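You operate a simulated robot arm through the tools that you are given. There is no shell and no other tool. Be economical: measure what you need, move in short steps, check, and stop when the job is done.

You are at the controls of a simulated robot arm. One attempt, no reset.

TASK
Brush final slots one and four clean, then cover both.
Fine: blue cover on slot one, yellow on slot four; the yellow brush goes back.

It is judged by the outcome, as a careful person would: the job done as asked, and still so three seconds after it is handed in. It fails if anything else is knocked over, pushed out of place, dropped, spilled or broken. Lids that push on must go on centred and level and be pressed home; caps that screw on are set level and turned clockwise until they are tight.

THE ROBOT
A 6-joint arm with a two-finger parallel gripper, fixed in place. Base frame: the origin is at the foot of the arm, x ahead of it, y to its left, z up. Readings come in mm, degrees, newtons and seconds.
Its first joint turns from -66.0 to 66.0 degrees. Payload 2.9 kg.
Tool frame: the origin (TCP) lies between the finger pads and is the grasp point; the fingertips stand 30 mm ahead of it; z points along the fingers, y is the line along which they close. Largest opening 110 mm; finger width 20, thickness 10; the body of the gripper, 48 by 112 mm, starts 55 mm behind the TCP.
Orientation is that of the tool frame in the base frame, as a unit quaternion [x, y, z, w]. With the fingers straight down and closing along the base's y, the tool's x points along the base's -x, its y along +y and its z along -z.

THE INTERFACE
- The arm moves only by the tool nudge_tool. Its argument "plan" is one flat list of numbers, 7 for each row, row after row: the shift along the tool's x, y, z in mm, then the turn, a rotation vector about the tool's x, y, z in degrees, then the finger opening in mm, from 0 to 110. In form: [tx, ty, tz, rx, ry, rz, claw, tx, ty, tz, rx, ry, rz, claw, ...]. A call has 1 to 8 rows; each row shifts and turns the commanded pose from where the row before left it, along the tool's axes as they then stand. Each row takes 0.2 s and may step no farther than 50 mm and 8.6 degrees from the row before; otherwise, or with a gripper value out of range, the whole call is refused. A pose out of reach is approached as far as the arm can. The call stops where the force on the tool passes 40 N (or 10 N more than at its start, if that is more) or the arm is blocked; 0.2 s more then pass. The fingers move at their own pace (about 108 mm/s each) and stop on an object; they squeeze with about 40 N. The grip force told is the motor's: it shows also when the fingers shut on nothing. Time passes only in rows, and 0.2 s behind the last, so rows that do not move let the fingers close. The reply holds the time, the measured pose of the TCP, the force on the tool along the base axes, the opening and the grip force, in the units named above and with some noise, and new pictures: "show" is both (left out), scene, wrist or none.
- Cameras (640 x 400 px; columns grow to the right, rows downward): "scene" is fixed at [56.7, 429.6, 1378]; the picture's right is [-0.87, -0.49, 0.00], its down [-0.31, 0.56, -0.77] and it looks along [0.38, -0.67, -0.64] (base axes); focal length 271 px, centre (320, 200). "wrist" rides on the gripper at [-36, 0, -57] in the tool frame; the picture's right is [0.00, -1.00, 0.00], its down [0.97, 0.00, -0.24] and it looks along [0.24, 0.00, 0.97] (tool axes); focal length 218 px, centre (320, 200). There is no depth. A picture from a camera that has moved, and an enlarged one, comes with that camera's place and axes in the base frame and with its lens. The place of the scene camera against the robot may be out by one fixed shift of up to 12 mm in any direction.
- close_up(camera, box): a new picture of the part [left, top, right, bottom] of that camera's present view, enlarged. The clock stands still meanwhile.
- hand_in(): hands the job in; it is judged then, once.

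Go step by step. Nothing tells you positions but the pictures and the camera data: compare them with the known pose of the tool, close in by small moves and look again before you grip or let go. The budget is 120 turns and 150 pictures, counting those below and the enlarged ones. Unless the task says otherwise, let go and move clear before handing in, and close with one line.

The tools are called after "Request:" as a command line: name --argument value ..., lists and objects as JSON in quotes. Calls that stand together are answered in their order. nudge_tool: Moves the arm, as the interface text tells. Its arguments: {"type":"object","properties":{"plan":{"type":"array","items":{"type":"number"}},"show":{"type":"string","enum":["both","scene","wrist","none"]}},"required":["plan"]} The other tools are called the same way: close_up (camera, box) takes an enlarged picture of a part of a camera's view; hand_in () hands the job in.

At the start:

```text
time: 0.0
ee_pos: [407.7, -115.7, 1161.3]
ee_rot: [-0.001, 1.0, 0.001, 0.0]
force: [-0.1, 0.4, 1.3]
opening: 109.7
finger_force: 0.0
```

scene: 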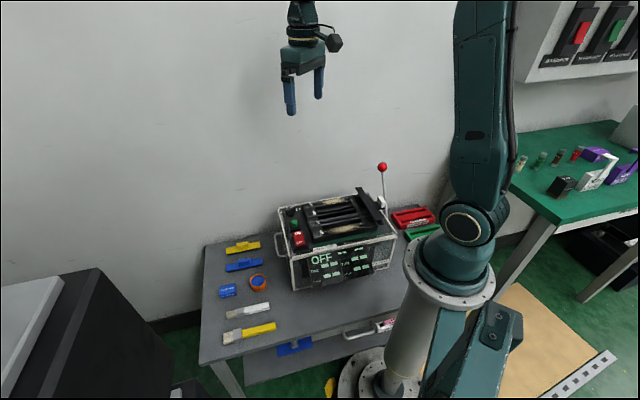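
wrist: 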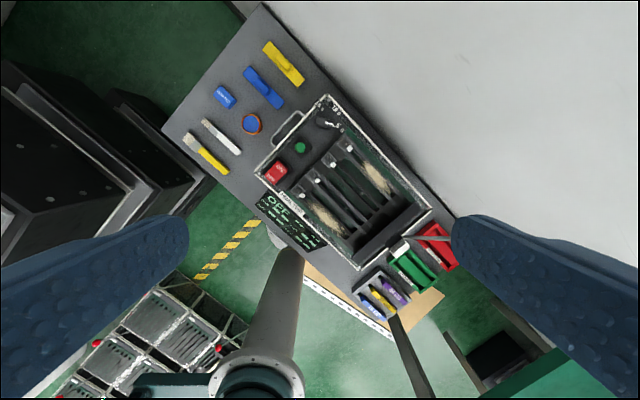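

I see a table with a slotted machine, two brushes, and blue and yellow covers. I'll take closer looks first.

Request:
close_up --camera "scene" --box '[200, 150, 440, 300]'

Request:
close_up --camera "scene" --box '[200, 225, 360, 360]'

Request:
close_up --camera "wrist" --box '[240, 80, 464, 270]'

Request:
close_up --camera "wrist" --box '[160, 20, 340, 180]'

```text
2.67 times, centred on (320, 225) of scene
camera zoom: at [56.7, 429.6, 1378.0], right [-0.87, -0.49, 0.0], down [-0.31, 0.56, -0.77], along [0.38, -0.67, -0.64], focal length 722 px, centre (320, 133)
```

zoom: 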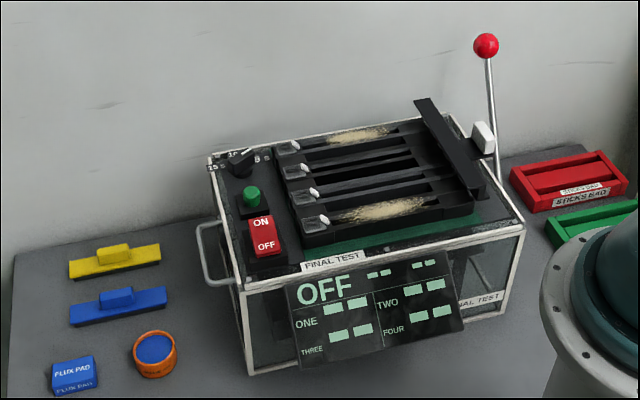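

```text
2.96 times, centred on (280, 292) of scene
camera zoom: at [56.7, 429.6, 1378.0], right [-0.87, -0.49, 0.0], down [-0.31, 0.56, -0.77], along [0.38, -0.67, -0.64], focal length 802 px, centre (438, -74)
```

zoom: 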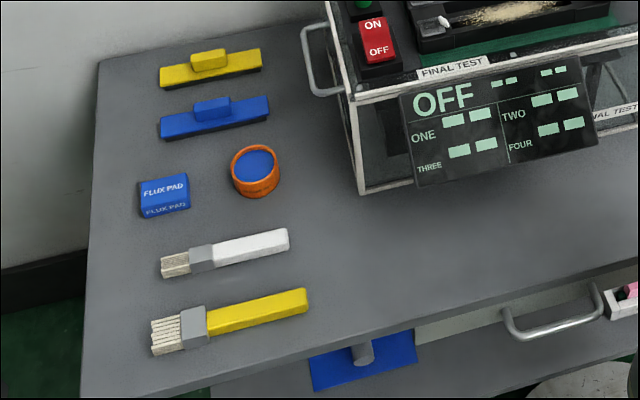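

```text
2.11 times, centred on (352, 175) of wrist
camera zoom: at [442.7, -116.9, 1219.4], right [0.0, -1.0, 0.0], down [-0.97, 0.0, 0.24], along [-0.24, 0.0, -0.97], focal length 460 px, centre (253, 253)
```

zoom: 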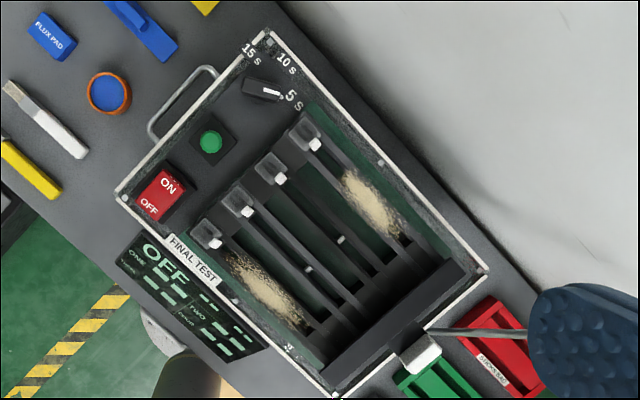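

```text
2.50 times, centred on (250, 100) of wrist
camera zoom: at [442.7, -116.9, 1219.4], right [0.0, -1.0, 0.0], down [-0.97, 0.0, 0.24], along [-0.24, 0.0, -0.97], focal length 546 px, centre (495, 450)
```

zoom: 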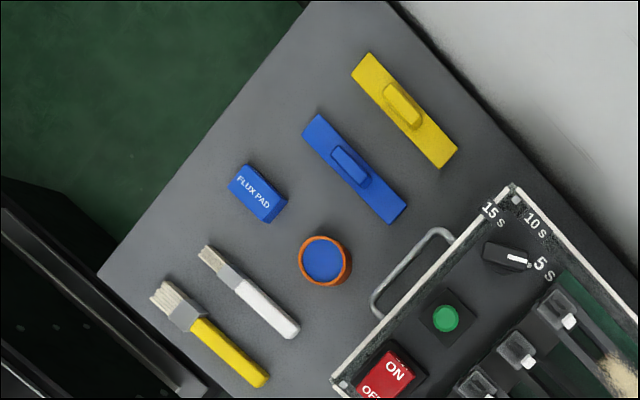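

The table top triangulates to about z=570 and the machine top to about 735, which is higher than the text suggests. I'll move down above the machine to see the slots and check scale.

Request:
nudge_tool --plan '[0, -10, 50, 0, 0, 0, 110, 0, -10, 50, 0, 0, 0, 110, 0, -10, 50, 0, 0, 0, 110, 0, -10, 50, 0, 0, 0, 110]'

```text
refused: row 1 steps farther than a row can; nothing moved
```

Request:
nudge_tool --plan '[0, -10, 48, 0, 0, 0, 110, 0, -10, 48, 0, 0, 0, 110, 0, -10, 48, 0, 0, 0, 110, 0, -10, 48, 0, 0, 0, 110]'

```text
time: 1.0
ee_pos: [407.1, -158.7, 970.2]
ee_rot: [0.0, 1.0, 0.001, 0.0]
force: [-0.1, 0.6, -0.1]
opening: 109.8
finger_force: 0.1
camera wrist: at [443.0, -159.0, 1028.1], right [0.0, -1.0, 0.0], down [-0.97, 0.0, 0.24], along [-0.24, 0.0, -0.97], focal length 218 px, centre (320, 200)
```

scene: 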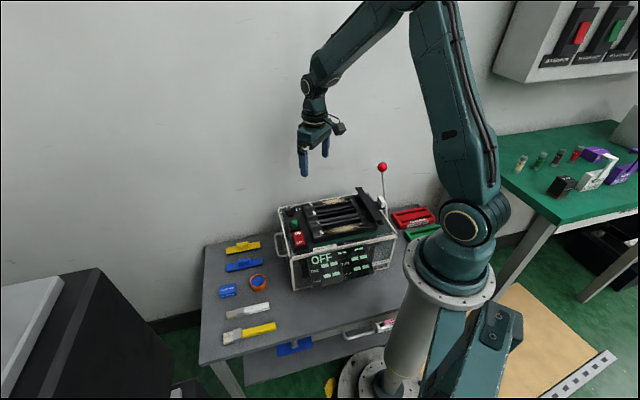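
wrist: 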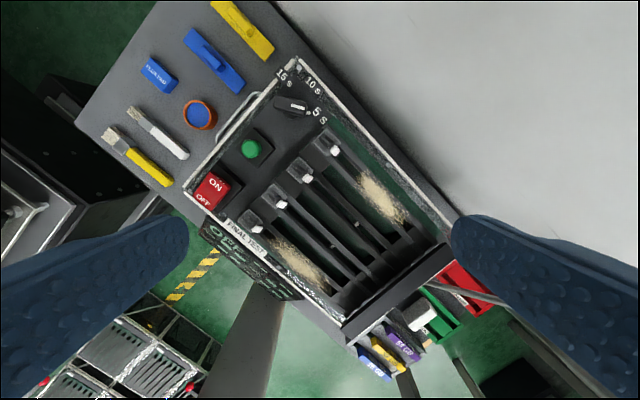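

Request:
close_up --camera "wrist" --box '[230, 60, 470, 210]'

Request:
close_up --camera "wrist" --box '[220, 200, 460, 350]'

Request:
close_up --camera "scene" --box '[290, 180, 410, 255]'

```text
2.67 times, centred on (350, 135) of wrist
camera zoom: at [443.0, -159.0, 1028.1], right [0.0, -1.0, 0.0], down [-0.97, 0.0, 0.24], along [-0.24, 0.0, -0.97], focal length 582 px, centre (240, 373)
```

zoom: 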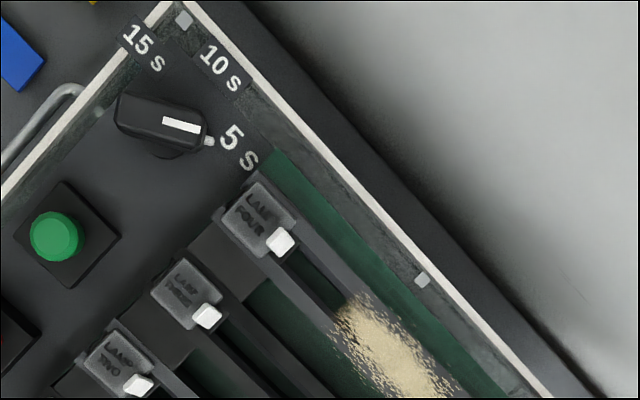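

```text
2.67 times, centred on (340, 275) of wrist
camera zoom: at [443.0, -159.0, 1028.1], right [0.0, -1.0, 0.0], down [-0.97, 0.0, 0.24], along [-0.24, 0.0, -0.97], focal length 582 px, centre (267, 0)
```

zoom: 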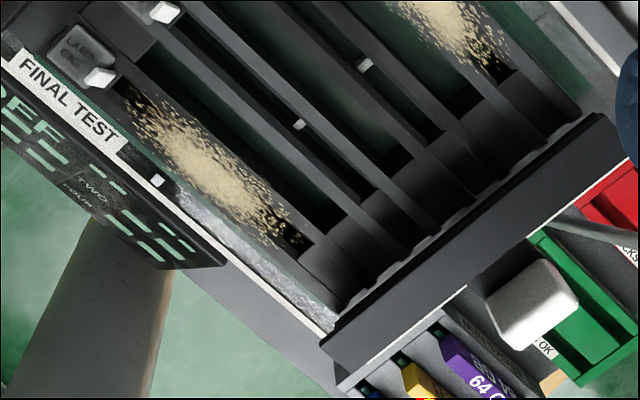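

```text
5.33 times, centred on (350, 218) of scene
camera zoom: at [56.7, 429.6, 1378.0], right [-0.87, -0.49, 0.0], down [-0.31, 0.56, -0.77], along [0.38, -0.67, -0.64], focal length 1444 px, centre (160, 107)
```

zoom: 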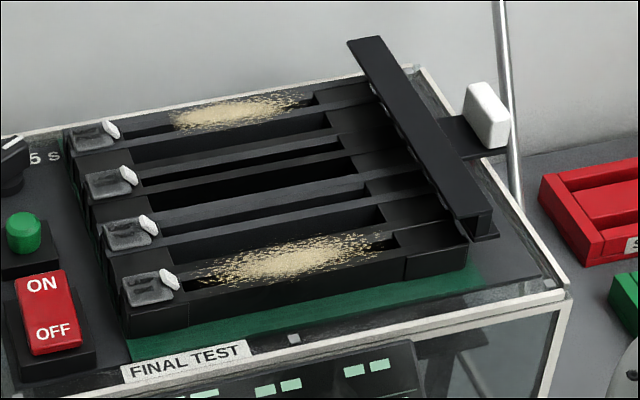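

Lane ONE is on the front ("FINAL TEST") side and FOUR is by the wall, and the table is at about z=550. Next I move above the yellow brush, then yaw to line up with its handle.

Request:
nudge_tool --plan '[0, 45, 12, 0, 0, 0, 110, 0, 45, 15, 0, 0, 0, 110, 0, 45, 20, 0, 0, 0, 110, 0, 45, 20, 0, 0, 0, 110, 0, 45, 20, 0, 0, 0, 110, 0, 45, 20, 0, 0, 0, 110, 0, 45, 20, 0, 0, 0, 110, 0, 45, 20, 0, 0, 0, 110]' --show "none"

Request:
nudge_tool --plan '[0, 0, 10, 0, 0, -8, 110, 0, 0, 10, 0, 0, -8, 110, 0, 0, 10, 0, 0, -8, 110, 0, 0, 10, 0, 0, -8, 110, 0, 0, 10, 0, 0, -8, 110, 0, 0, 0, 0, 0, -7, 110]'

```text
time: 2.8
ee_pos: [408.1, 206.0, 822.0]
ee_rot: [0.002, 1.0, 0.0, 0.0]
force: [0.1, 0.0, -0.2]
opening: 109.8
finger_force: 0.0
```

```text
time: 4.2
ee_pos: [406.6, 203.9, 772.1]
ee_rot: [-0.401, 0.916, 0.0, 0.0]
force: [0.3, 0.2, 0.3]
opening: 109.9
finger_force: 0.2
camera wrist: at [431.4, 229.5, 830.2], right [0.73, -0.68, 0.0], down [-0.66, -0.71, 0.24], along [-0.16, -0.18, -0.97], focal length 218 px, centre (320, 200)
```

scene: 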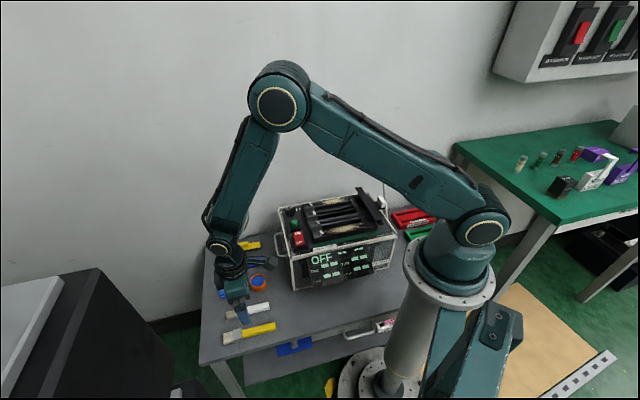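
wrist: 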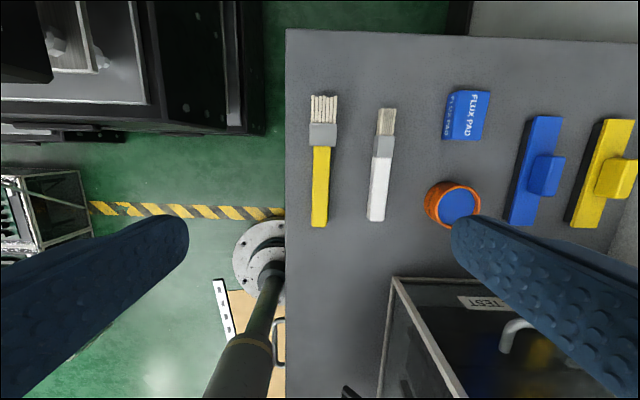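

The brush lies nearly along the tool axis. I narrow the fingers, shift onto the mid-handle and descend.

Request:
nudge_tool --plan '[5, -1, 30, 0, 0, 1.8, 60, 5, 0, 35, 0, 0, 0, 60, 5, 0, 35, 0, 0, 0, 60, 4, 0, 35, 0, 0, 0, 60]'

```text
time: 5.2
ee_pos: [396.2, 190.8, 637.4]
ee_rot: [-0.384, 0.923, 0.001, 0.0]
force: [-0.9, -0.2, 0.6]
opening: 59.7
finger_force: 0.1
camera wrist: at [420.3, 215.1, 695.7], right [0.71, -0.7, 0.0], down [-0.68, -0.69, 0.24], along [-0.17, -0.17, -0.97], focal length 218 px, centre (320, 200)
```

scene: 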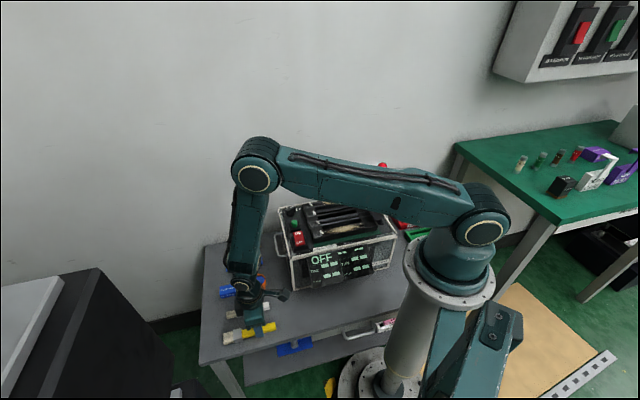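
wrist: 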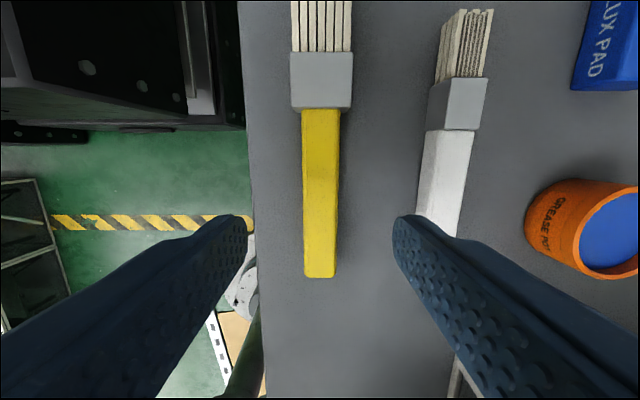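

Request:
nudge_tool --plan '[-3, 0, 20, 0, 0, 0, 60, -2, 0, 15, 0, 0, 0, 60]'

Request:
close_up --camera "scene" --box '[200, 270, 300, 350]'

```text
time: 5.8
ee_pos: [396.6, 193.2, 602.6]
ee_rot: [-0.384, 0.923, 0.001, -0.001]
force: [0.6, -0.1, -0.5]
opening: 60.0
finger_force: 0.2
camera wrist: at [423.7, 218.4, 661.1], right [0.71, -0.7, 0.0], down [-0.68, -0.69, 0.24], along [-0.17, -0.17, -0.97], focal length 218 px, centre (320, 200)
```

scene: 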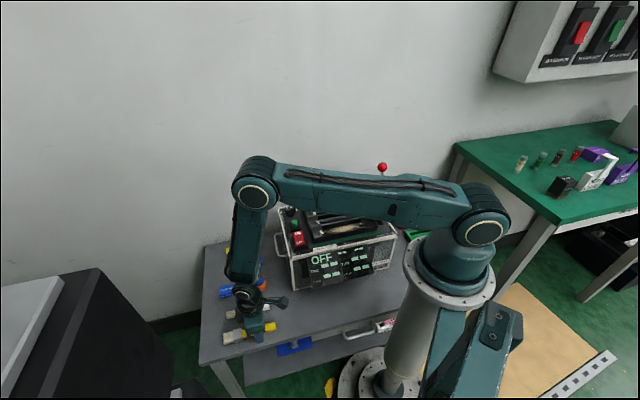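
wrist: 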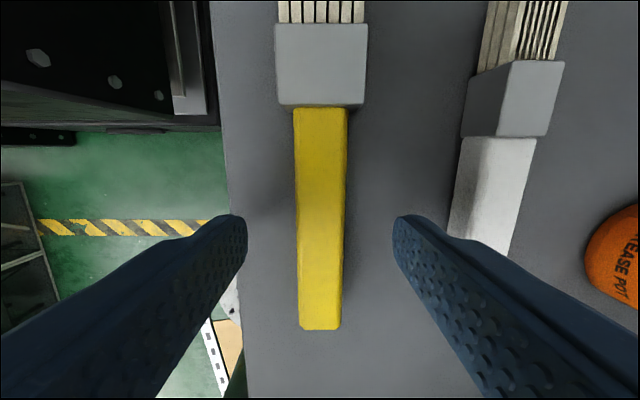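

```text
5.00 times, centred on (250, 310) of scene
camera zoom: at [56.7, 429.6, 1378.0], right [-0.87, -0.49, 0.0], down [-0.31, 0.56, -0.77], along [0.38, -0.67, -0.64], focal length 1354 px, centre (670, -350)
```

zoom: 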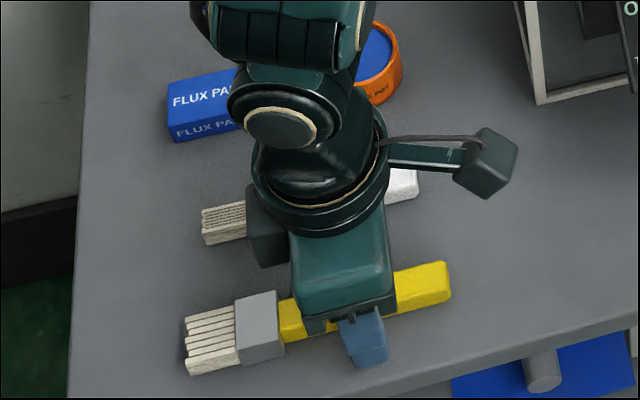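

Request:
nudge_tool --plan '[0, 0, 6, 0, 0, 0, 60, 0, 0, 5, 0, 0, 0, 60]' --show "wrist"

Request:
close_up --camera "scene" --box '[230, 305, 290, 345]'

```text
time: 6.4
ee_pos: [398.1, 193.3, 591.7]
ee_rot: [-0.384, 0.923, -0.001, 0.0]
force: [0.0, -0.4, 0.9]
opening: 59.6
finger_force: 0.2
camera wrist: at [423.6, 218.1, 649.7], right [0.71, -0.7, 0.0], down [-0.68, -0.69, 0.24], along [-0.17, -0.17, -0.97], focal length 218 px, centre (320, 200)
```

wrist: 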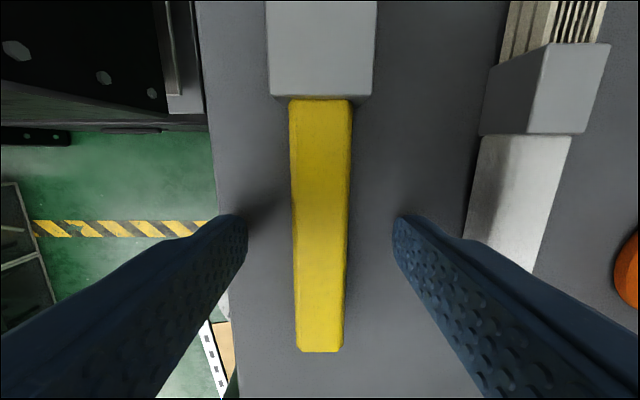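

```text
10.00 times, centred on (260, 325) of scene
camera zoom: at [56.7, 429.6, 1378.0], right [-0.87, -0.49, 0.0], down [-0.31, 0.56, -0.77], along [0.38, -0.67, -0.64], focal length 2708 px, centre (920, -1050)
```

zoom: 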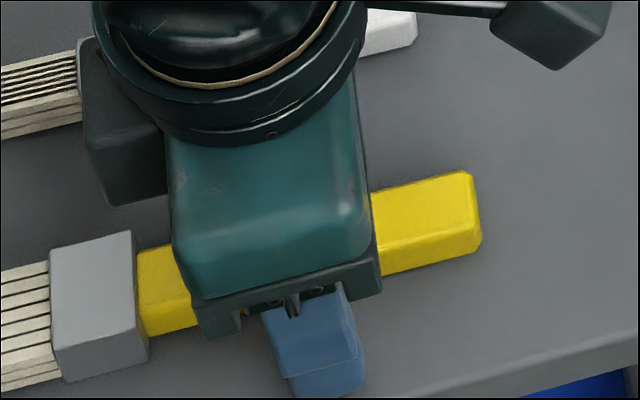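

Request:
nudge_tool --plan '[0, 0, 4, 0, 0, 0, 60, 0, 0, 4, 0, 0, 0, 60]' --show "wrist"

```text
time: 6.9
ee_pos: [398.0, 192.6, 590.2]
ee_rot: [-0.385, 0.923, -0.001, -0.001]
force: [-2.4, -2.6, 7.2]
opening: 59.7
finger_force: 0.1
stopped in row 2: the force on the tool passed its limit (the readings are from after the stop); the commanded pose is now the measured one
camera wrist: at [423.7, 218.0, 647.2], right [0.71, -0.7, 0.0], down [-0.68, -0.69, 0.24], along [-0.17, -0.17, -0.97], focal length 218 px, centre (320, 200)
```

wrist: 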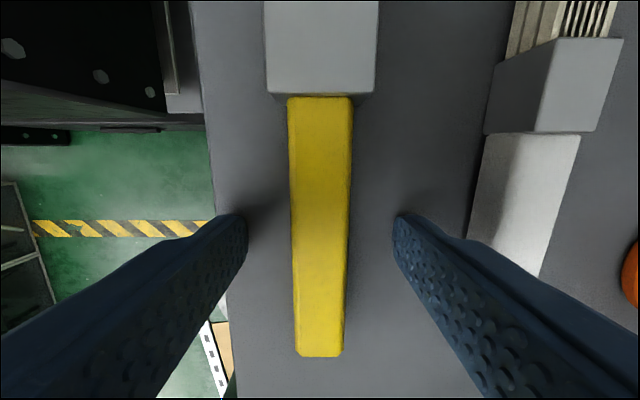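

The fingertips touched the table, so the table is at z≈560. I back off 2 mm and close on the handle.

Request:
nudge_tool --plan '[0, 0, -2, 0, 0, 0, 60, 0, 0, 0, 0, 0, 0, 30, 0, 0, 0, 0, 0, 0, 12, 0, 0, 0, 0, 0, 0, 12, 0, 0, 0, 0, 0, 0, 12]' --show "wrist"

```text
time: 8.1
ee_pos: [398.9, 193.4, 590.7]
ee_rot: [-0.385, 0.923, 0.0, -0.001]
force: [0.2, 0.3, 0.2]
opening: 18.4
finger_force: 39.7
camera wrist: at [423.6, 218.2, 648.9], right [0.71, -0.7, 0.0], down [-0.68, -0.69, 0.24], along [-0.17, -0.17, -0.97], focal length 218 px, centre (320, 200)
```

wrist: 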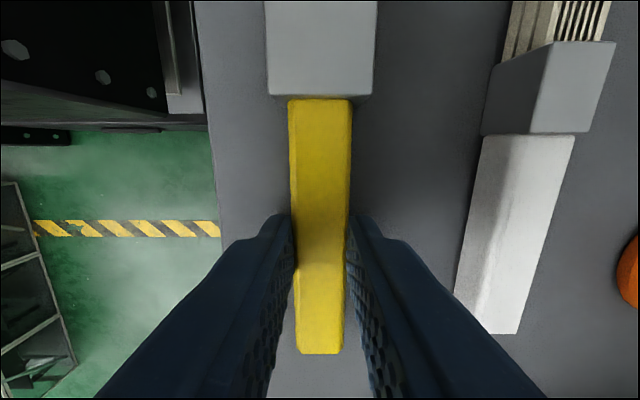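

Gripped at 18 mm. I lift and check that the brush holds.

Request:
nudge_tool --plan '[0, 0, -10, 0, 0, 0, 12, 0, 0, -30, 0, 0, 0, 12, 0, 0, -45, 0, 0, 0, 12, 0, 0, -45, 0, 0, 0, 12, 0, 0, -45, 0, 0, 0, 12, 0, 0, -45, 0, 0, 0, 12, 0, 0, -45, 0, 0, 0, 12, 0, 0, -45, 0, 0, 0, 12]' --show "both"

```text
time: 9.9
ee_pos: [397.2, 193.9, 905.6]
ee_rot: [-0.383, 0.924, 0.0, -0.001]
force: [0.1, 0.3, 0.7]
opening: 18.3
finger_force: 39.9
camera wrist: at [422.9, 218.9, 961.9], right [0.71, -0.7, 0.0], down [-0.68, -0.69, 0.24], along [-0.17, -0.17, -0.97], focal length 218 px, centre (320, 200)
```

scene: 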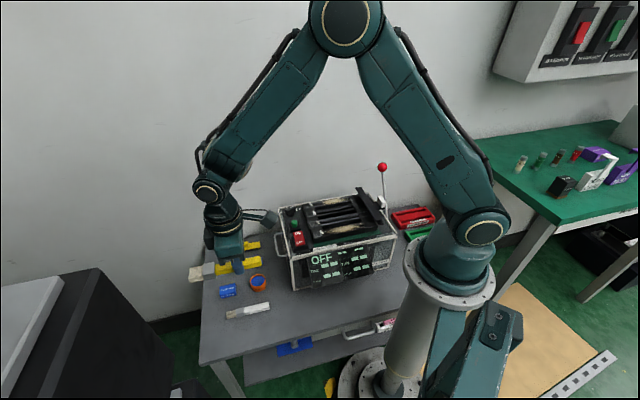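
wrist: 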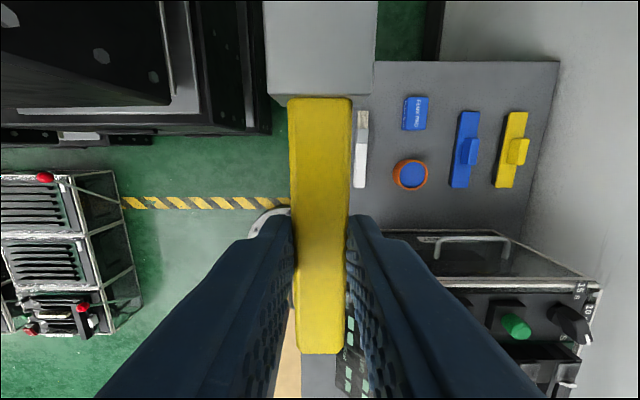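

Request:
nudge_tool --plan '[0, 0, 0, 0, 0, 8.5, 12, 0, 0, 0, 0, 0, 8.5, 12, 0, 0, 0, 0, 0, 8.5, 12, 0, 0, 0, 0, 0, 8.5, 12, 0, 0, 0, 0, 0, 8.5, 12, 0, 0, 0, 0, 0, 8.5, 12, 0, 0, 0, 0, 0, 8.5, 12, 0, 0, 0, 0, 0, 8.5, 12]' --show "none"

Request:
nudge_tool --plan '[0, 0, 0, 0, 0, 8.5, 12, 0, 0, 0, 0, 0, 8.5, 12, 0, 0, 0, 0, 0, 8.5, 12, 0, 0, 0, 0, 0, 8.5, 12, 0, 0, 0, 0, 0, 8.5, 12, 0, 0, 0, 0, 0, 8.5, 12, 0, 0, 0, 0, 0, 8.5, 12, 0, 0, 0, 0, 0, 8.5, 12]' --show "none"

Request:
nudge_tool --plan '[0, 0, 0, 0, 0, 8.5, 12, 0, 0, 0, 0, 0, 8.5, 12, 0, 0, 0, 0, 0, 8.5, 12, 0, 0, 0, 0, 0, 8.5, 12, 0, 0, 0, 0, 0, 8.5, 12]' --show "wrist"

```text
time: 11.7
ee_pos: [398.4, 192.8, 901.7]
ee_rot: [0.199, 0.98, 0.0, -0.001]
force: [-0.1, 0.1, -0.4]
opening: 18.4
finger_force: 39.8
```

```text
time: 13.5
ee_pos: [397.7, 192.5, 902.1]
ee_rot: [0.713, 0.701, 0.0, 0.0]
force: [0.1, 0.4, -0.4]
opening: 18.6
finger_force: 39.7
```

```text
time: 14.7
ee_pos: [399.2, 192.8, 901.5]
ee_rot: [0.918, 0.396, 0.0, 0.0]
force: [0.7, 0.2, -0.7]
opening: 18.7
finger_force: 40.2
camera wrist: at [373.7, 166.7, 958.9], right [-0.73, 0.69, 0.0], down [0.67, 0.7, 0.24], along [0.16, 0.17, -0.97], focal length 218 px, centre (320, 200)
```

wrist: 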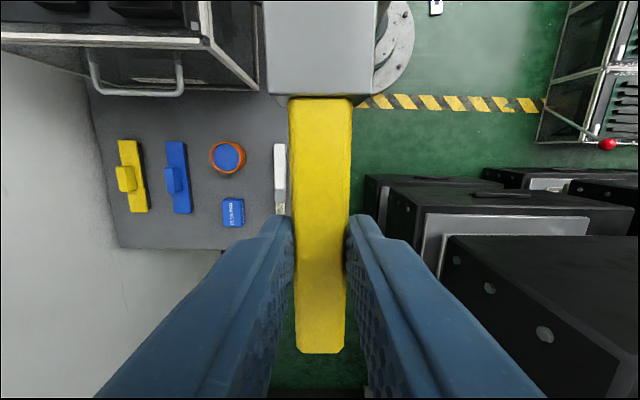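

Rotation is fine. The slots run at 45°, with lane 1's nub at about (342,-79) and lane 4's at about (439,-176). I move over slot one and then pitch the bristles down.

Request:
nudge_tool --plan '[-29, 19, -5, 0, 0, 1.7, 12, -29, 19, -5, 0, 0, 0, 12, -29, 19, -5, 0, 0, 0, 12, -29, 19, -5, 0, 0, 0, 12, -29, 19, 0, 0, 0, 0, 12, -29, 19, 0, 0, 0, 0, 12, -29, 19, 0, 0, 0, 0, 12, -29, 19, 0, 0, 0, 0, 12]' --show "none"

Request:
nudge_tool --plan '[0, 0, 0, 0, 8, 0, 12, 0, 0, 0, 0, 8, 0, 12, 0, 0, 0, 0, 8, 0, 12, 0, 0, 0, 0, 8, 0, 12, 0, 0, 0, 0, 8, 0, 12]'

Request:
close_up --camera "scene" --box '[280, 160, 420, 260]'

```text
time: 16.5
ee_pos: [342.8, -79.1, 921.5]
ee_rot: [0.924, 0.383, -0.001, 0.0]
force: [-1.5, 0.2, -0.6]
opening: 18.3
finger_force: 39.9
```

```text
time: 17.7
ee_pos: [342.8, -77.9, 922.3]
ee_rot: [0.868, 0.36, 0.316, -0.131]
force: [-1.1, 0.2, -0.5]
opening: 18.6
finger_force: 39.7
camera wrist: at [298.0, -124.7, 943.2], right [-0.71, 0.71, 0.0], down [0.42, 0.42, 0.81], along [0.57, 0.57, -0.59], focal length 218 px, centre (320, 200)
```

scene: 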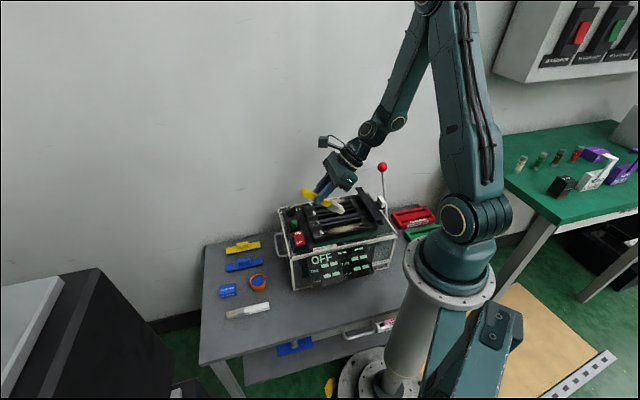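
wrist: 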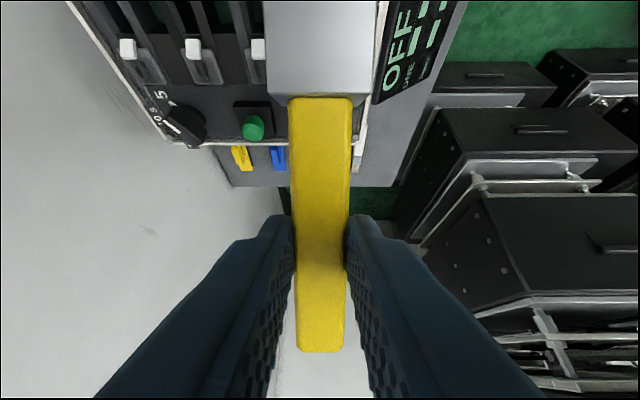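

```text
4.00 times, centred on (350, 210) of scene
camera zoom: at [56.7, 429.7, 1378.0], right [-0.87, -0.49, 0.0], down [-0.31, 0.56, -0.77], along [0.38, -0.67, -0.64], focal length 1083 px, centre (200, 160)
```

zoom: 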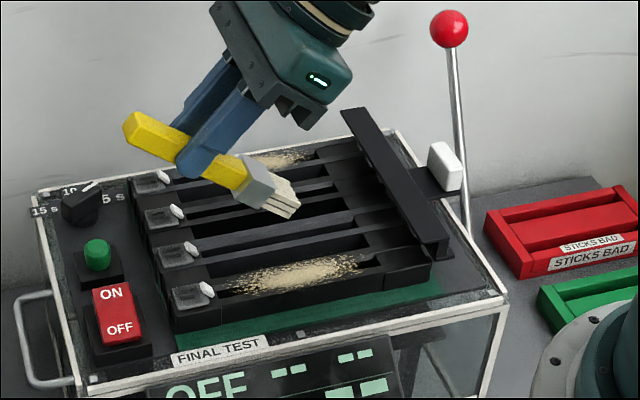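

Request:
nudge_tool --plan '[-12.9, 0, 15.3, 0, 0, 0, 12, -12.9, 0, 15.3, 0, 0, 0, 12, -3.2, 0, 3.8, 0, 0, 0, 12]'

Request:
close_up --camera "scene" --box '[300, 180, 400, 250]'

```text
time: 18.5
ee_pos: [342.5, -78.5, 876.4]
ee_rot: [0.869, 0.36, 0.315, -0.13]
force: [-0.3, 0.2, -0.2]
opening: 18.6
finger_force: 40.1
camera wrist: at [297.7, -124.7, 897.9], right [-0.71, 0.71, 0.0], down [0.42, 0.42, 0.81], along [0.57, 0.57, -0.59], focal length 218 px, centre (320, 200)
```

scene: 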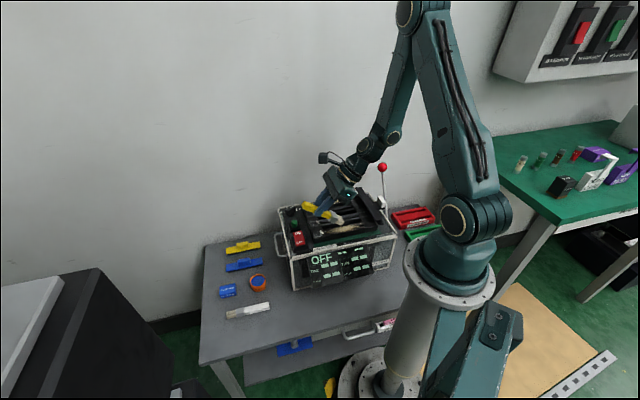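
wrist: 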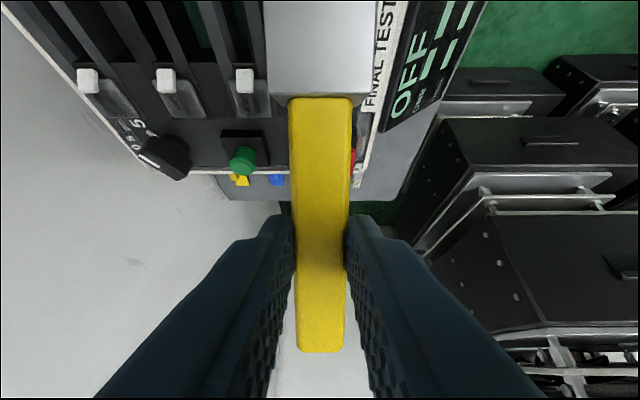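

```text
5.71 times, centred on (350, 215) of scene
camera zoom: at [56.7, 429.6, 1378.0], right [-0.87, -0.49, 0.0], down [-0.31, 0.56, -0.77], along [0.38, -0.67, -0.64], focal length 1547 px, centre (149, 114)
```

zoom: 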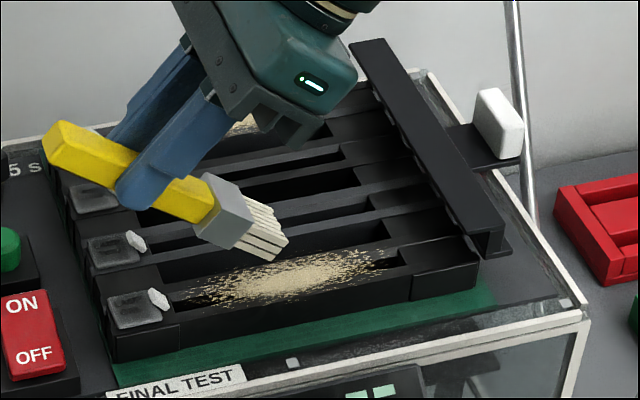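

Laterally the brush is on slot one (nub spacing predicts nub 1 at column 322). Lowering gently.

Request:
nudge_tool --plan '[-3.2, 0, 3.8, 0, 0, 0, 12, -3.2, 0, 3.8, 0, 0, 0, 12, -2.6, 0, 3.1, 0, 0, 0, 12]' --show "none"

Request:
close_up --camera "scene" --box '[310, 195, 390, 245]'

```text
time: 19.3
ee_pos: [343.0, -77.5, 863.6]
ee_rot: [0.868, 0.36, 0.315, -0.131]
force: [0.3, 0.2, 0.1]
opening: 18.7
finger_force: 40.2
```

```text
8.00 times, centred on (350, 220) of scene
camera zoom: at [56.7, 429.6, 1378.0], right [-0.87, -0.49, 0.0], down [-0.31, 0.56, -0.77], along [0.38, -0.67, -0.64], focal length 2166 px, centre (80, 40)
```

zoom: 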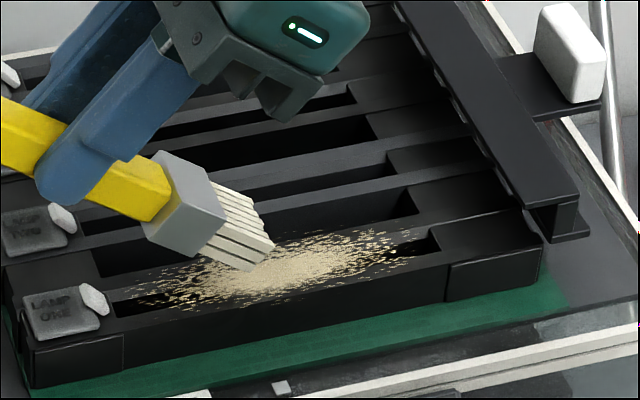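

Request:
nudge_tool --plan '[-2.6, 0, 3.1, 0, 0, 0, 12, -1.9, 0, 2.3, 0, 0, 0, 12]' --show "none"

Request:
close_up --camera "scene" --box '[310, 195, 390, 245]'

```text
time: 19.9
ee_pos: [343.9, -79.1, 855.1]
ee_rot: [0.869, 0.359, 0.316, -0.13]
force: [-0.8, 0.4, -1.0]
opening: 18.6
finger_force: 39.4
```

```text
8.00 times, centred on (350, 220) of scene
camera zoom: at [56.7, 429.6, 1378.0], right [-0.87, -0.49, 0.0], down [-0.31, 0.56, -0.77], along [0.38, -0.67, -0.64], focal length 2166 px, centre (80, 40)
```

zoom: 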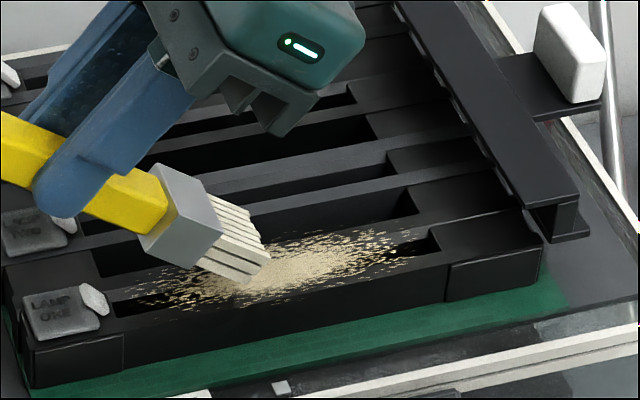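

Request:
nudge_tool --plan '[-1.9, 0, 2.3, 0, 0, 0, 12, -1.9, 0, 2.3, 0, 0, 0, 12]' --show "none"

Request:
close_up --camera "scene" --box '[310, 195, 390, 245]'

```text
time: 20.5
ee_pos: [343.0, -78.2, 849.6]
ee_rot: [0.868, 0.359, 0.316, -0.131]
force: [-0.3, -0.5, 0.0]
opening: 18.8
finger_force: 39.8
```

```text
8.00 times, centred on (350, 220) of scene
camera zoom: at [56.7, 429.6, 1378.0], right [-0.87, -0.49, 0.0], down [-0.31, 0.56, -0.77], along [0.38, -0.67, -0.64], focal length 2166 px, centre (80, 40)
```

zoom: 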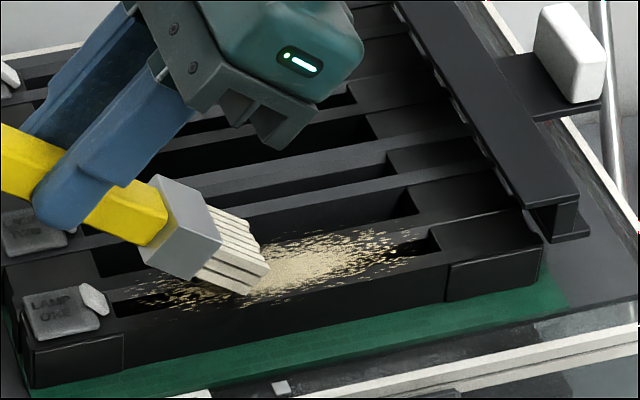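

Request:
nudge_tool --plan '[-1.9, 0, 2.3, 0, 0, 0, 12, -1.3, 0, 1.5, 0, 0, 0, 12, 0, 0, 0, 0, 0, 0, 12]' --show "none"

Request:
close_up --camera "scene" --box '[310, 195, 390, 245]'

```text
time: 21.3
ee_pos: [344.2, -76.4, 846.3]
ee_rot: [0.867, 0.361, 0.317, -0.132]
force: [3.3, 3.8, 16.8]
opening: 18.7
finger_force: 40.1
```

```text
8.00 times, centred on (350, 220) of scene
camera zoom: at [56.6, 429.8, 1378.0], right [-0.87, -0.49, 0.0], down [-0.31, 0.56, -0.77], along [0.38, -0.67, -0.64], focal length 2166 px, centre (80, 40)
```

zoom: 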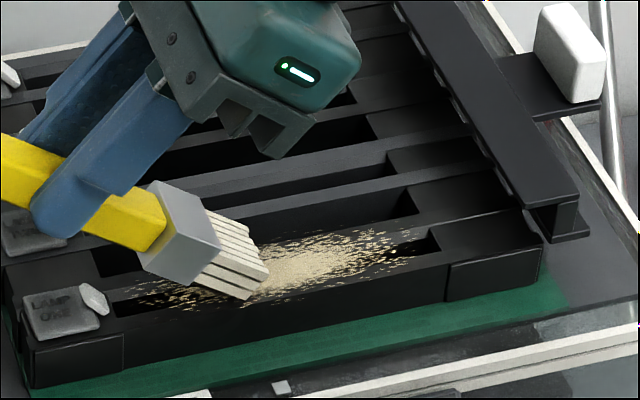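

Contact at TCP z≈846 (17 N). I lighten it slightly and sweep toward the bar.

Request:
nudge_tool --plan '[0.6, 0, -0.8, 0, 0, 0, 12, -9.2, 0, -7.7, 0, 0, 0, 12, -9.2, 0, -7.7, 0, 0, 0, 12, -9.2, 0, -7.7, 0, 0, 0, 12, -9.2, 0, -7.7, 0, 0, 0, 12]' --show "none"

Request:
close_up --camera "scene" --box '[310, 195, 390, 245]'

```text
time: 22.5
ee_pos: [308.4, -112.8, 846.3]
ee_rot: [0.868, 0.36, 0.315, -0.131]
force: [0.2, -0.5, -0.5]
opening: 18.3
finger_force: 40.1
```

```text
8.00 times, centred on (350, 220) of scene
camera zoom: at [56.7, 429.6, 1378.0], right [-0.87, -0.49, 0.0], down [-0.31, 0.56, -0.77], along [0.38, -0.67, -0.64], focal length 2166 px, centre (80, 40)
```

zoom: 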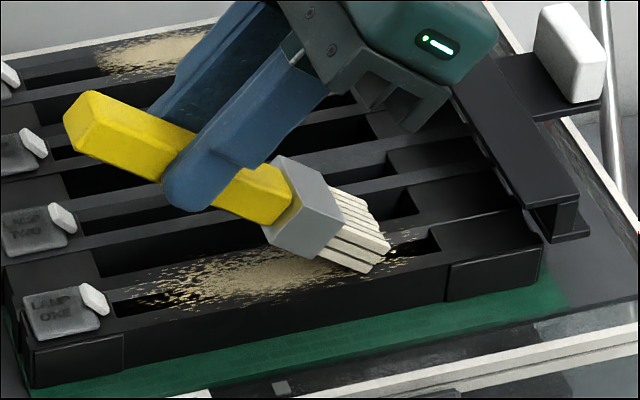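

Request:
nudge_tool --plan '[-8.7, 0, -5.3, 0, 0, 0, 12, -6.1, 0, -5.1, 0, 0, 0, 12, 9.2, 0, 7.7, 0, 0, 0, 12, 9.2, 0, 7.7, 0, 0, 0, 12, 9.2, 0, 7.7, 0, 0, 0, 12, 9.2, 0, 7.7, 0, 0, 0, 12, 9.2, 0, 7.7, 0, 0, 0, 12, 9.2, 0, 7.7, 0, 0, 0, 12]' --show "none"

Request:
close_up --camera "scene" --box '[310, 195, 390, 245]'

```text
time: 24.3
ee_pos: [347.6, -73.8, 844.7]
ee_rot: [0.868, 0.36, 0.315, -0.131]
force: [-1.4, -1.5, 8.2]
opening: 18.6
finger_force: 39.9
```

```text
8.00 times, centred on (350, 220) of scene
camera zoom: at [56.6, 429.6, 1378.0], right [-0.87, -0.49, 0.0], down [-0.31, 0.56, -0.77], along [0.38, -0.67, -0.64], focal length 2166 px, centre (80, 40)
```

zoom: 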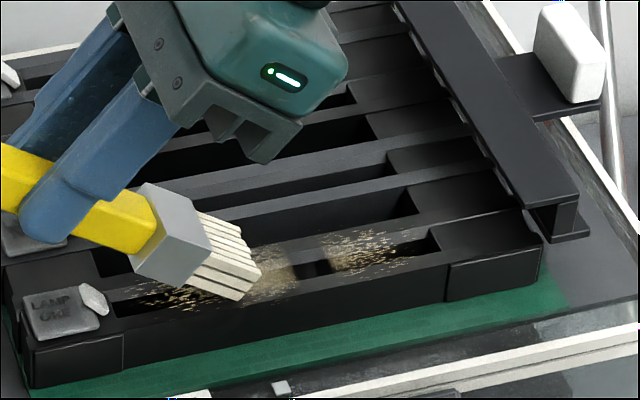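

Dust is coming off. Continuing to the latch end and back.

Request:
nudge_tool --plan '[9.2, 0, 7.7, 0, 0, 0, 12, 9.2, 0, 7.7, 0, 0, 0, 12, 9.2, 0, 7.7, 0, 0, 0, 12, 3, 0, 2.5, 0, 0, 0, 12, -9.2, 0, -7.7, 0, 0, 0, 12, -9.2, 0, -7.7, 0, 0, 0, 12, -9.2, 0, -7.7, 0, 0, 0, 12, -9.2, 0, -7.7, 0, 0, 0, 12]' --show "none"

Request:
nudge_tool --plan '[-9.2, 0, -7.7, 0, 0, 0, 12, -9.2, 0, -7.7, 0, 0, 0, 12, -9.2, 0, -7.7, 0, 0, 0, 12, -9.2, 0, -7.7, 0, 0, 0, 12, -9.2, 0, -7.7, 0, 0, 0, 12, 9.2, 0, 7.7, 0, 0, 0, 12, 9.2, 0, 7.7, 0, 0, 0, 12, 9.2, 0, 7.7, 0, 0, 0, 12]' --show "none"

Request:
close_up --camera "scene" --box '[310, 195, 390, 245]'

```text
time: 26.1
ee_pos: [340.7, -81.5, 844.5]
ee_rot: [0.869, 0.36, 0.314, -0.131]
force: [0.6, 0.5, 0.1]
opening: 18.7
finger_force: 40.1
```

```text
time: 27.9
ee_pos: [324.6, -96.6, 844.5]
ee_rot: [0.868, 0.36, 0.315, -0.131]
force: [-0.9, 0.0, 0.6]
opening: 18.7
finger_force: 40.5
```

```text
8.00 times, centred on (350, 220) of scene
camera zoom: at [56.7, 429.6, 1378.0], right [-0.87, -0.49, 0.0], down [-0.31, 0.56, -0.77], along [0.38, -0.67, -0.64], focal length 2166 px, centre (80, 40)
```

zoom: 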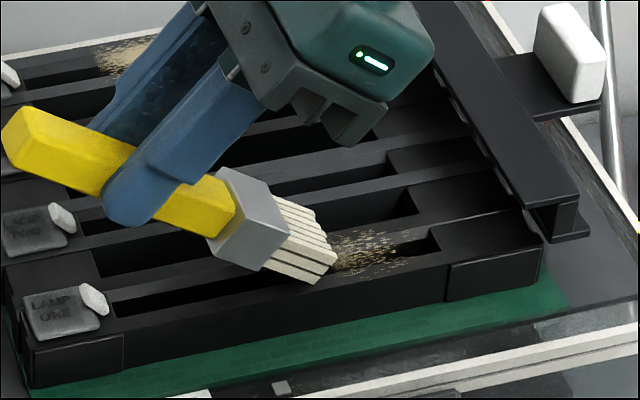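

Request:
nudge_tool --plan '[-9.8, 0, -6.9, 0, 0, 0, 12, -9.2, 0, -7.7, 0, 0, 0, 12, -9.2, 0, -7.7, 0, 0, 0, 12, -4.6, 0, -3.8, 0, 0, 0, 12, 9.2, 0, 7.7, 0, 0, 0, 12, 9.2, 0, 7.7, 0, 0, 0, 12, 9.2, 0, 7.7, 0, 0, 0, 12, 4.6, 0, 3.8, 0, 0, 0, 12]' --show "none"

Request:
close_up --camera "scene" --box '[310, 195, 390, 245]'

```text
time: 29.7
ee_pos: [324.3, -96.9, 844.8]
ee_rot: [0.868, 0.36, 0.316, -0.131]
force: [0.8, 0.2, 0.4]
opening: 18.7
finger_force: 39.9
```

```text
8.00 times, centred on (350, 220) of scene
camera zoom: at [56.7, 429.6, 1378.0], right [-0.87, -0.49, 0.0], down [-0.31, 0.56, -0.77], along [0.38, -0.67, -0.64], focal length 2166 px, centre (80, 40)
```

zoom: 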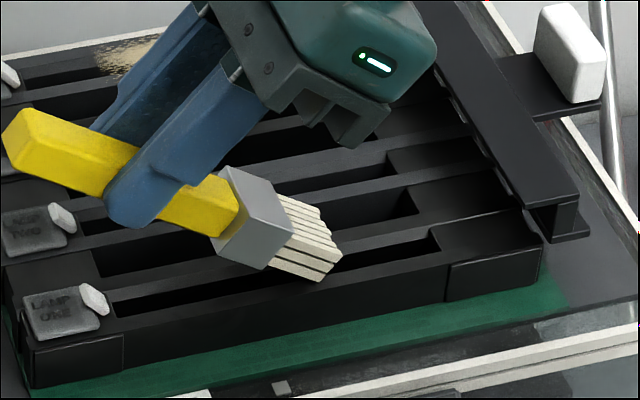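

Slot one looks clean. I lift, move 137 mm over to slot four and lower.

Request:
nudge_tool --plan '[22.5, 0, -26.8, 0, 0, 0, 12, 0, 34, 0, 0, 0, 0, 12, 0, 34, 0, 0, 0, 0, 12, 0, 34, 0, 0, 0, 0, 12, 0, 35, 0, 0, 0, 0, 12, -12.8, 0, 15.3, 0, 0, 0, 12]'

Request:
close_up --camera "scene" --box '[300, 180, 380, 230]'

```text
time: 31.1
ee_pos: [421.0, -194.8, 858.4]
ee_rot: [0.868, 0.36, 0.315, -0.13]
force: [-0.4, -0.3, 0.2]
opening: 18.7
finger_force: 40.5
camera wrist: at [376.2, -240.1, 879.3], right [-0.71, 0.71, 0.0], down [0.42, 0.42, 0.81], along [0.57, 0.57, -0.59], focal length 218 px, centre (320, 200)
```

scene: 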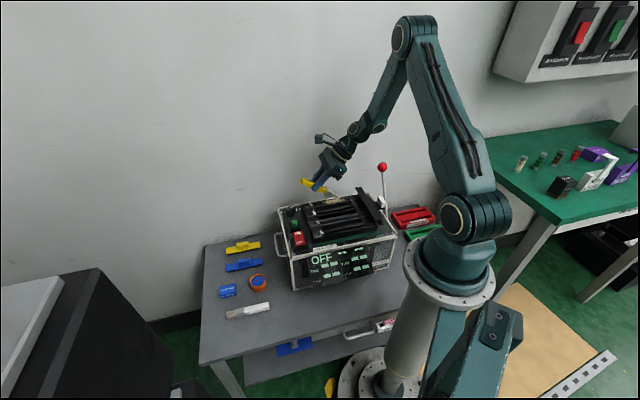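
wrist: 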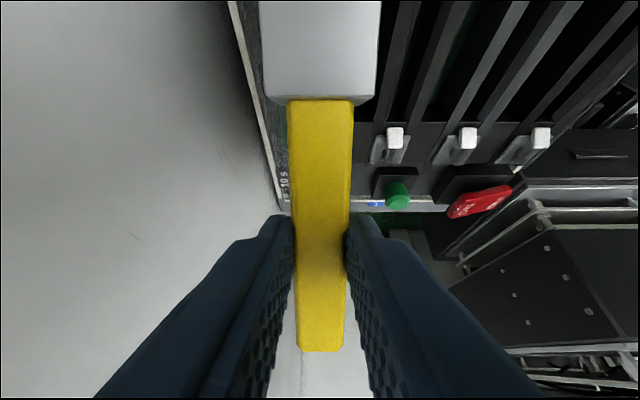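

```text
8.00 times, centred on (340, 205) of scene
camera zoom: at [56.7, 429.6, 1378.0], right [-0.87, -0.49, 0.0], down [-0.31, 0.56, -0.77], along [0.38, -0.67, -0.64], focal length 2166 px, centre (160, 160)
```

zoom: 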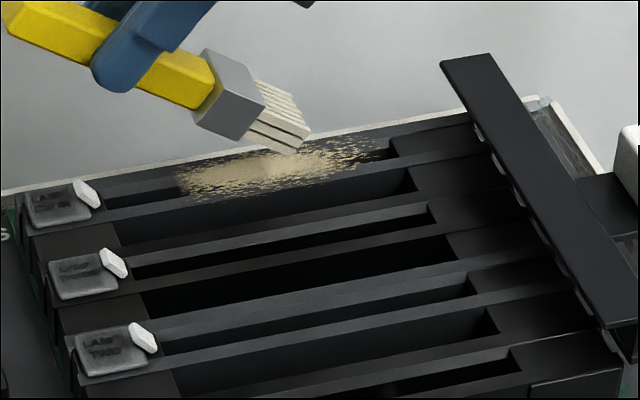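

Lateral alignment is good. Lowering to contact, then sweeping.

Request:
nudge_tool --plan '[-5.1, 0, 6.1, 0, 0, 0, 12, -3.5, 0, 4.2, 0, 0, 0, 12, 0, 0, 0, 0, 0, 0, 12]' --show "none"

Request:
close_up --camera "scene" --box '[300, 180, 380, 230]'

```text
time: 31.9
ee_pos: [422.1, -193.5, 845.4]
ee_rot: [0.868, 0.36, 0.315, -0.131]
force: [0.0, 0.4, -0.8]
opening: 18.4
finger_force: 39.9
```

```text
8.00 times, centred on (340, 205) of scene
camera zoom: at [56.7, 429.6, 1378.0], right [-0.87, -0.49, 0.0], down [-0.31, 0.56, -0.77], along [0.38, -0.67, -0.64], focal length 2166 px, centre (160, 160)
```

zoom: 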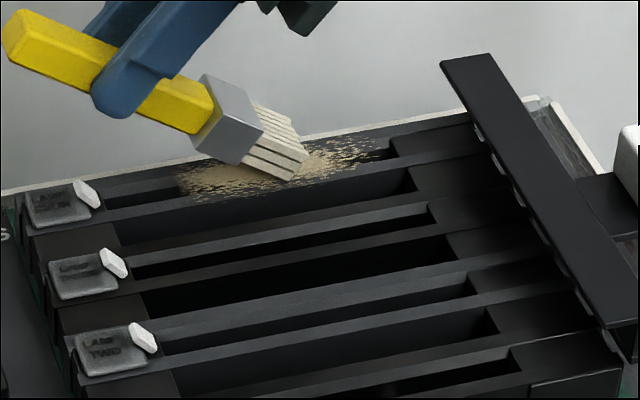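

Request:
nudge_tool --plan '[-9.8, 0, -6.9, 0, 0, 0, 12, -9.2, 0, -7.7, 0, 0, 0, 12, -9.2, 0, -7.7, 0, 0, 0, 12, 9.2, 0, 7.7, 0, 0, 0, 12, 9.2, 0, 7.7, 0, 0, 0, 12, 9.2, 0, 7.7, 0, 0, 0, 12, 9.2, 0, 7.7, 0, 0, 0, 12, 9.2, 0, 7.7, 0, 0, 0, 12]' --show "none"

Request:
nudge_tool --plan '[9.2, 0, 7.7, 0, 0, 0, 12, 9.2, 0, 7.7, 0, 0, 0, 12, -9.2, 0, -7.7, 0, 0, 0, 12, -9.2, 0, -7.7, 0, 0, 0, 12, -9.2, 0, -7.7, 0, 0, 0, 12, -9.2, 0, -7.7, 0, 0, 0, 12, -9.2, 0, -7.7, 0, 0, 0, 12, -9.2, 0, -7.7, 0, 0, 0, 12]' --show "none"

Request:
close_up --camera "scene" --box '[300, 180, 380, 230]'

```text
time: 33.7
ee_pos: [438.8, -176.0, 844.7]
ee_rot: [0.869, 0.358, 0.317, -0.13]
force: [-0.2, -0.7, 0.0]
opening: 18.6
finger_force: 39.7
```

```text
time: 35.5
ee_pos: [403.2, -210.8, 843.8]
ee_rot: [0.868, 0.36, 0.315, -0.131]
force: [0.1, 0.6, 0.4]
opening: 18.5
finger_force: 40.0
```

```text
8.00 times, centred on (340, 205) of scene
camera zoom: at [56.7, 429.6, 1378.0], right [-0.87, -0.49, 0.0], down [-0.31, 0.56, -0.77], along [0.38, -0.67, -0.64], focal length 2166 px, centre (160, 160)
```

zoom: 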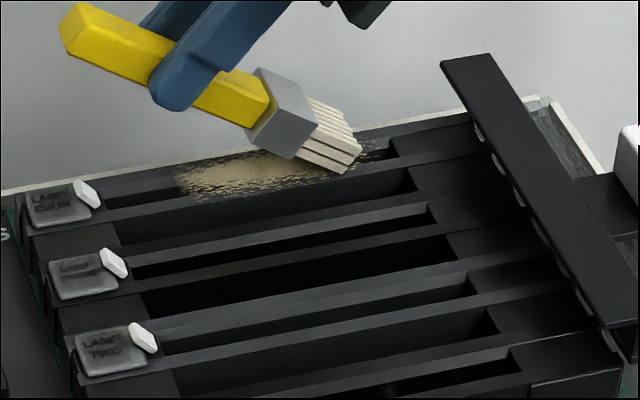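

Request:
nudge_tool --plan '[-7.7, 0, -1.6, 0, 0, 0, 12, -6.1, 0, -5.1, 0, 0, 0, 12, 9.2, 0, 7.7, 0, 0, 0, 12, 9.2, 0, 7.7, 0, 0, 0, 12, 9.2, 0, 7.7, 0, 0, 0, 12, 9.2, 0, 7.7, 0, 0, 0, 12, 9.2, 0, 7.7, 0, 0, 0, 12, 9.2, 0, 7.7, 0, 0, 0, 12]' --show "none"

Request:
close_up --camera "scene" --box '[300, 180, 380, 230]'

Request:
close_up --camera "scene" --box '[310, 200, 390, 250]'

```text
time: 37.3
ee_pos: [445.1, -171.4, 840.4]
ee_rot: [0.869, 0.359, 0.315, -0.131]
force: [-0.7, -1.4, 4.7]
opening: 18.7
finger_force: 39.5
```

```text
8.00 times, centred on (340, 205) of scene
camera zoom: at [56.6, 429.6, 1378.0], right [-0.87, -0.49, 0.0], down [-0.31, 0.56, -0.77], along [0.38, -0.67, -0.64], focal length 2166 px, centre (160, 160)
```

zoom: 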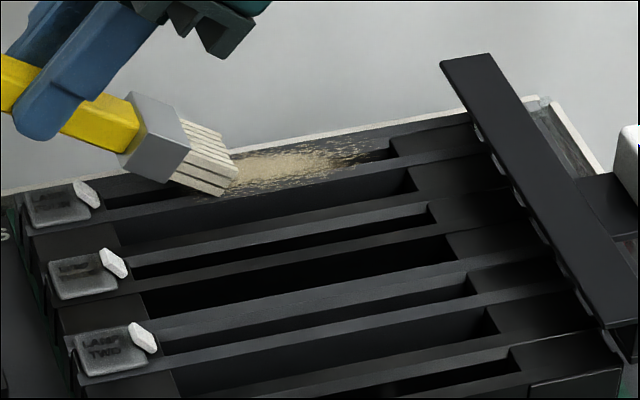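

```text
8.00 times, centred on (350, 225) of scene
camera zoom: at [56.6, 429.6, 1378.0], right [-0.87, -0.49, 0.0], down [-0.31, 0.56, -0.77], along [0.38, -0.67, -0.64], focal length 2166 px, centre (80, 0)
```

zoom: 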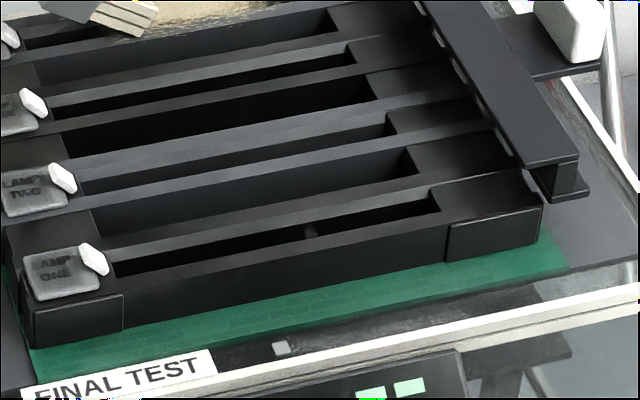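

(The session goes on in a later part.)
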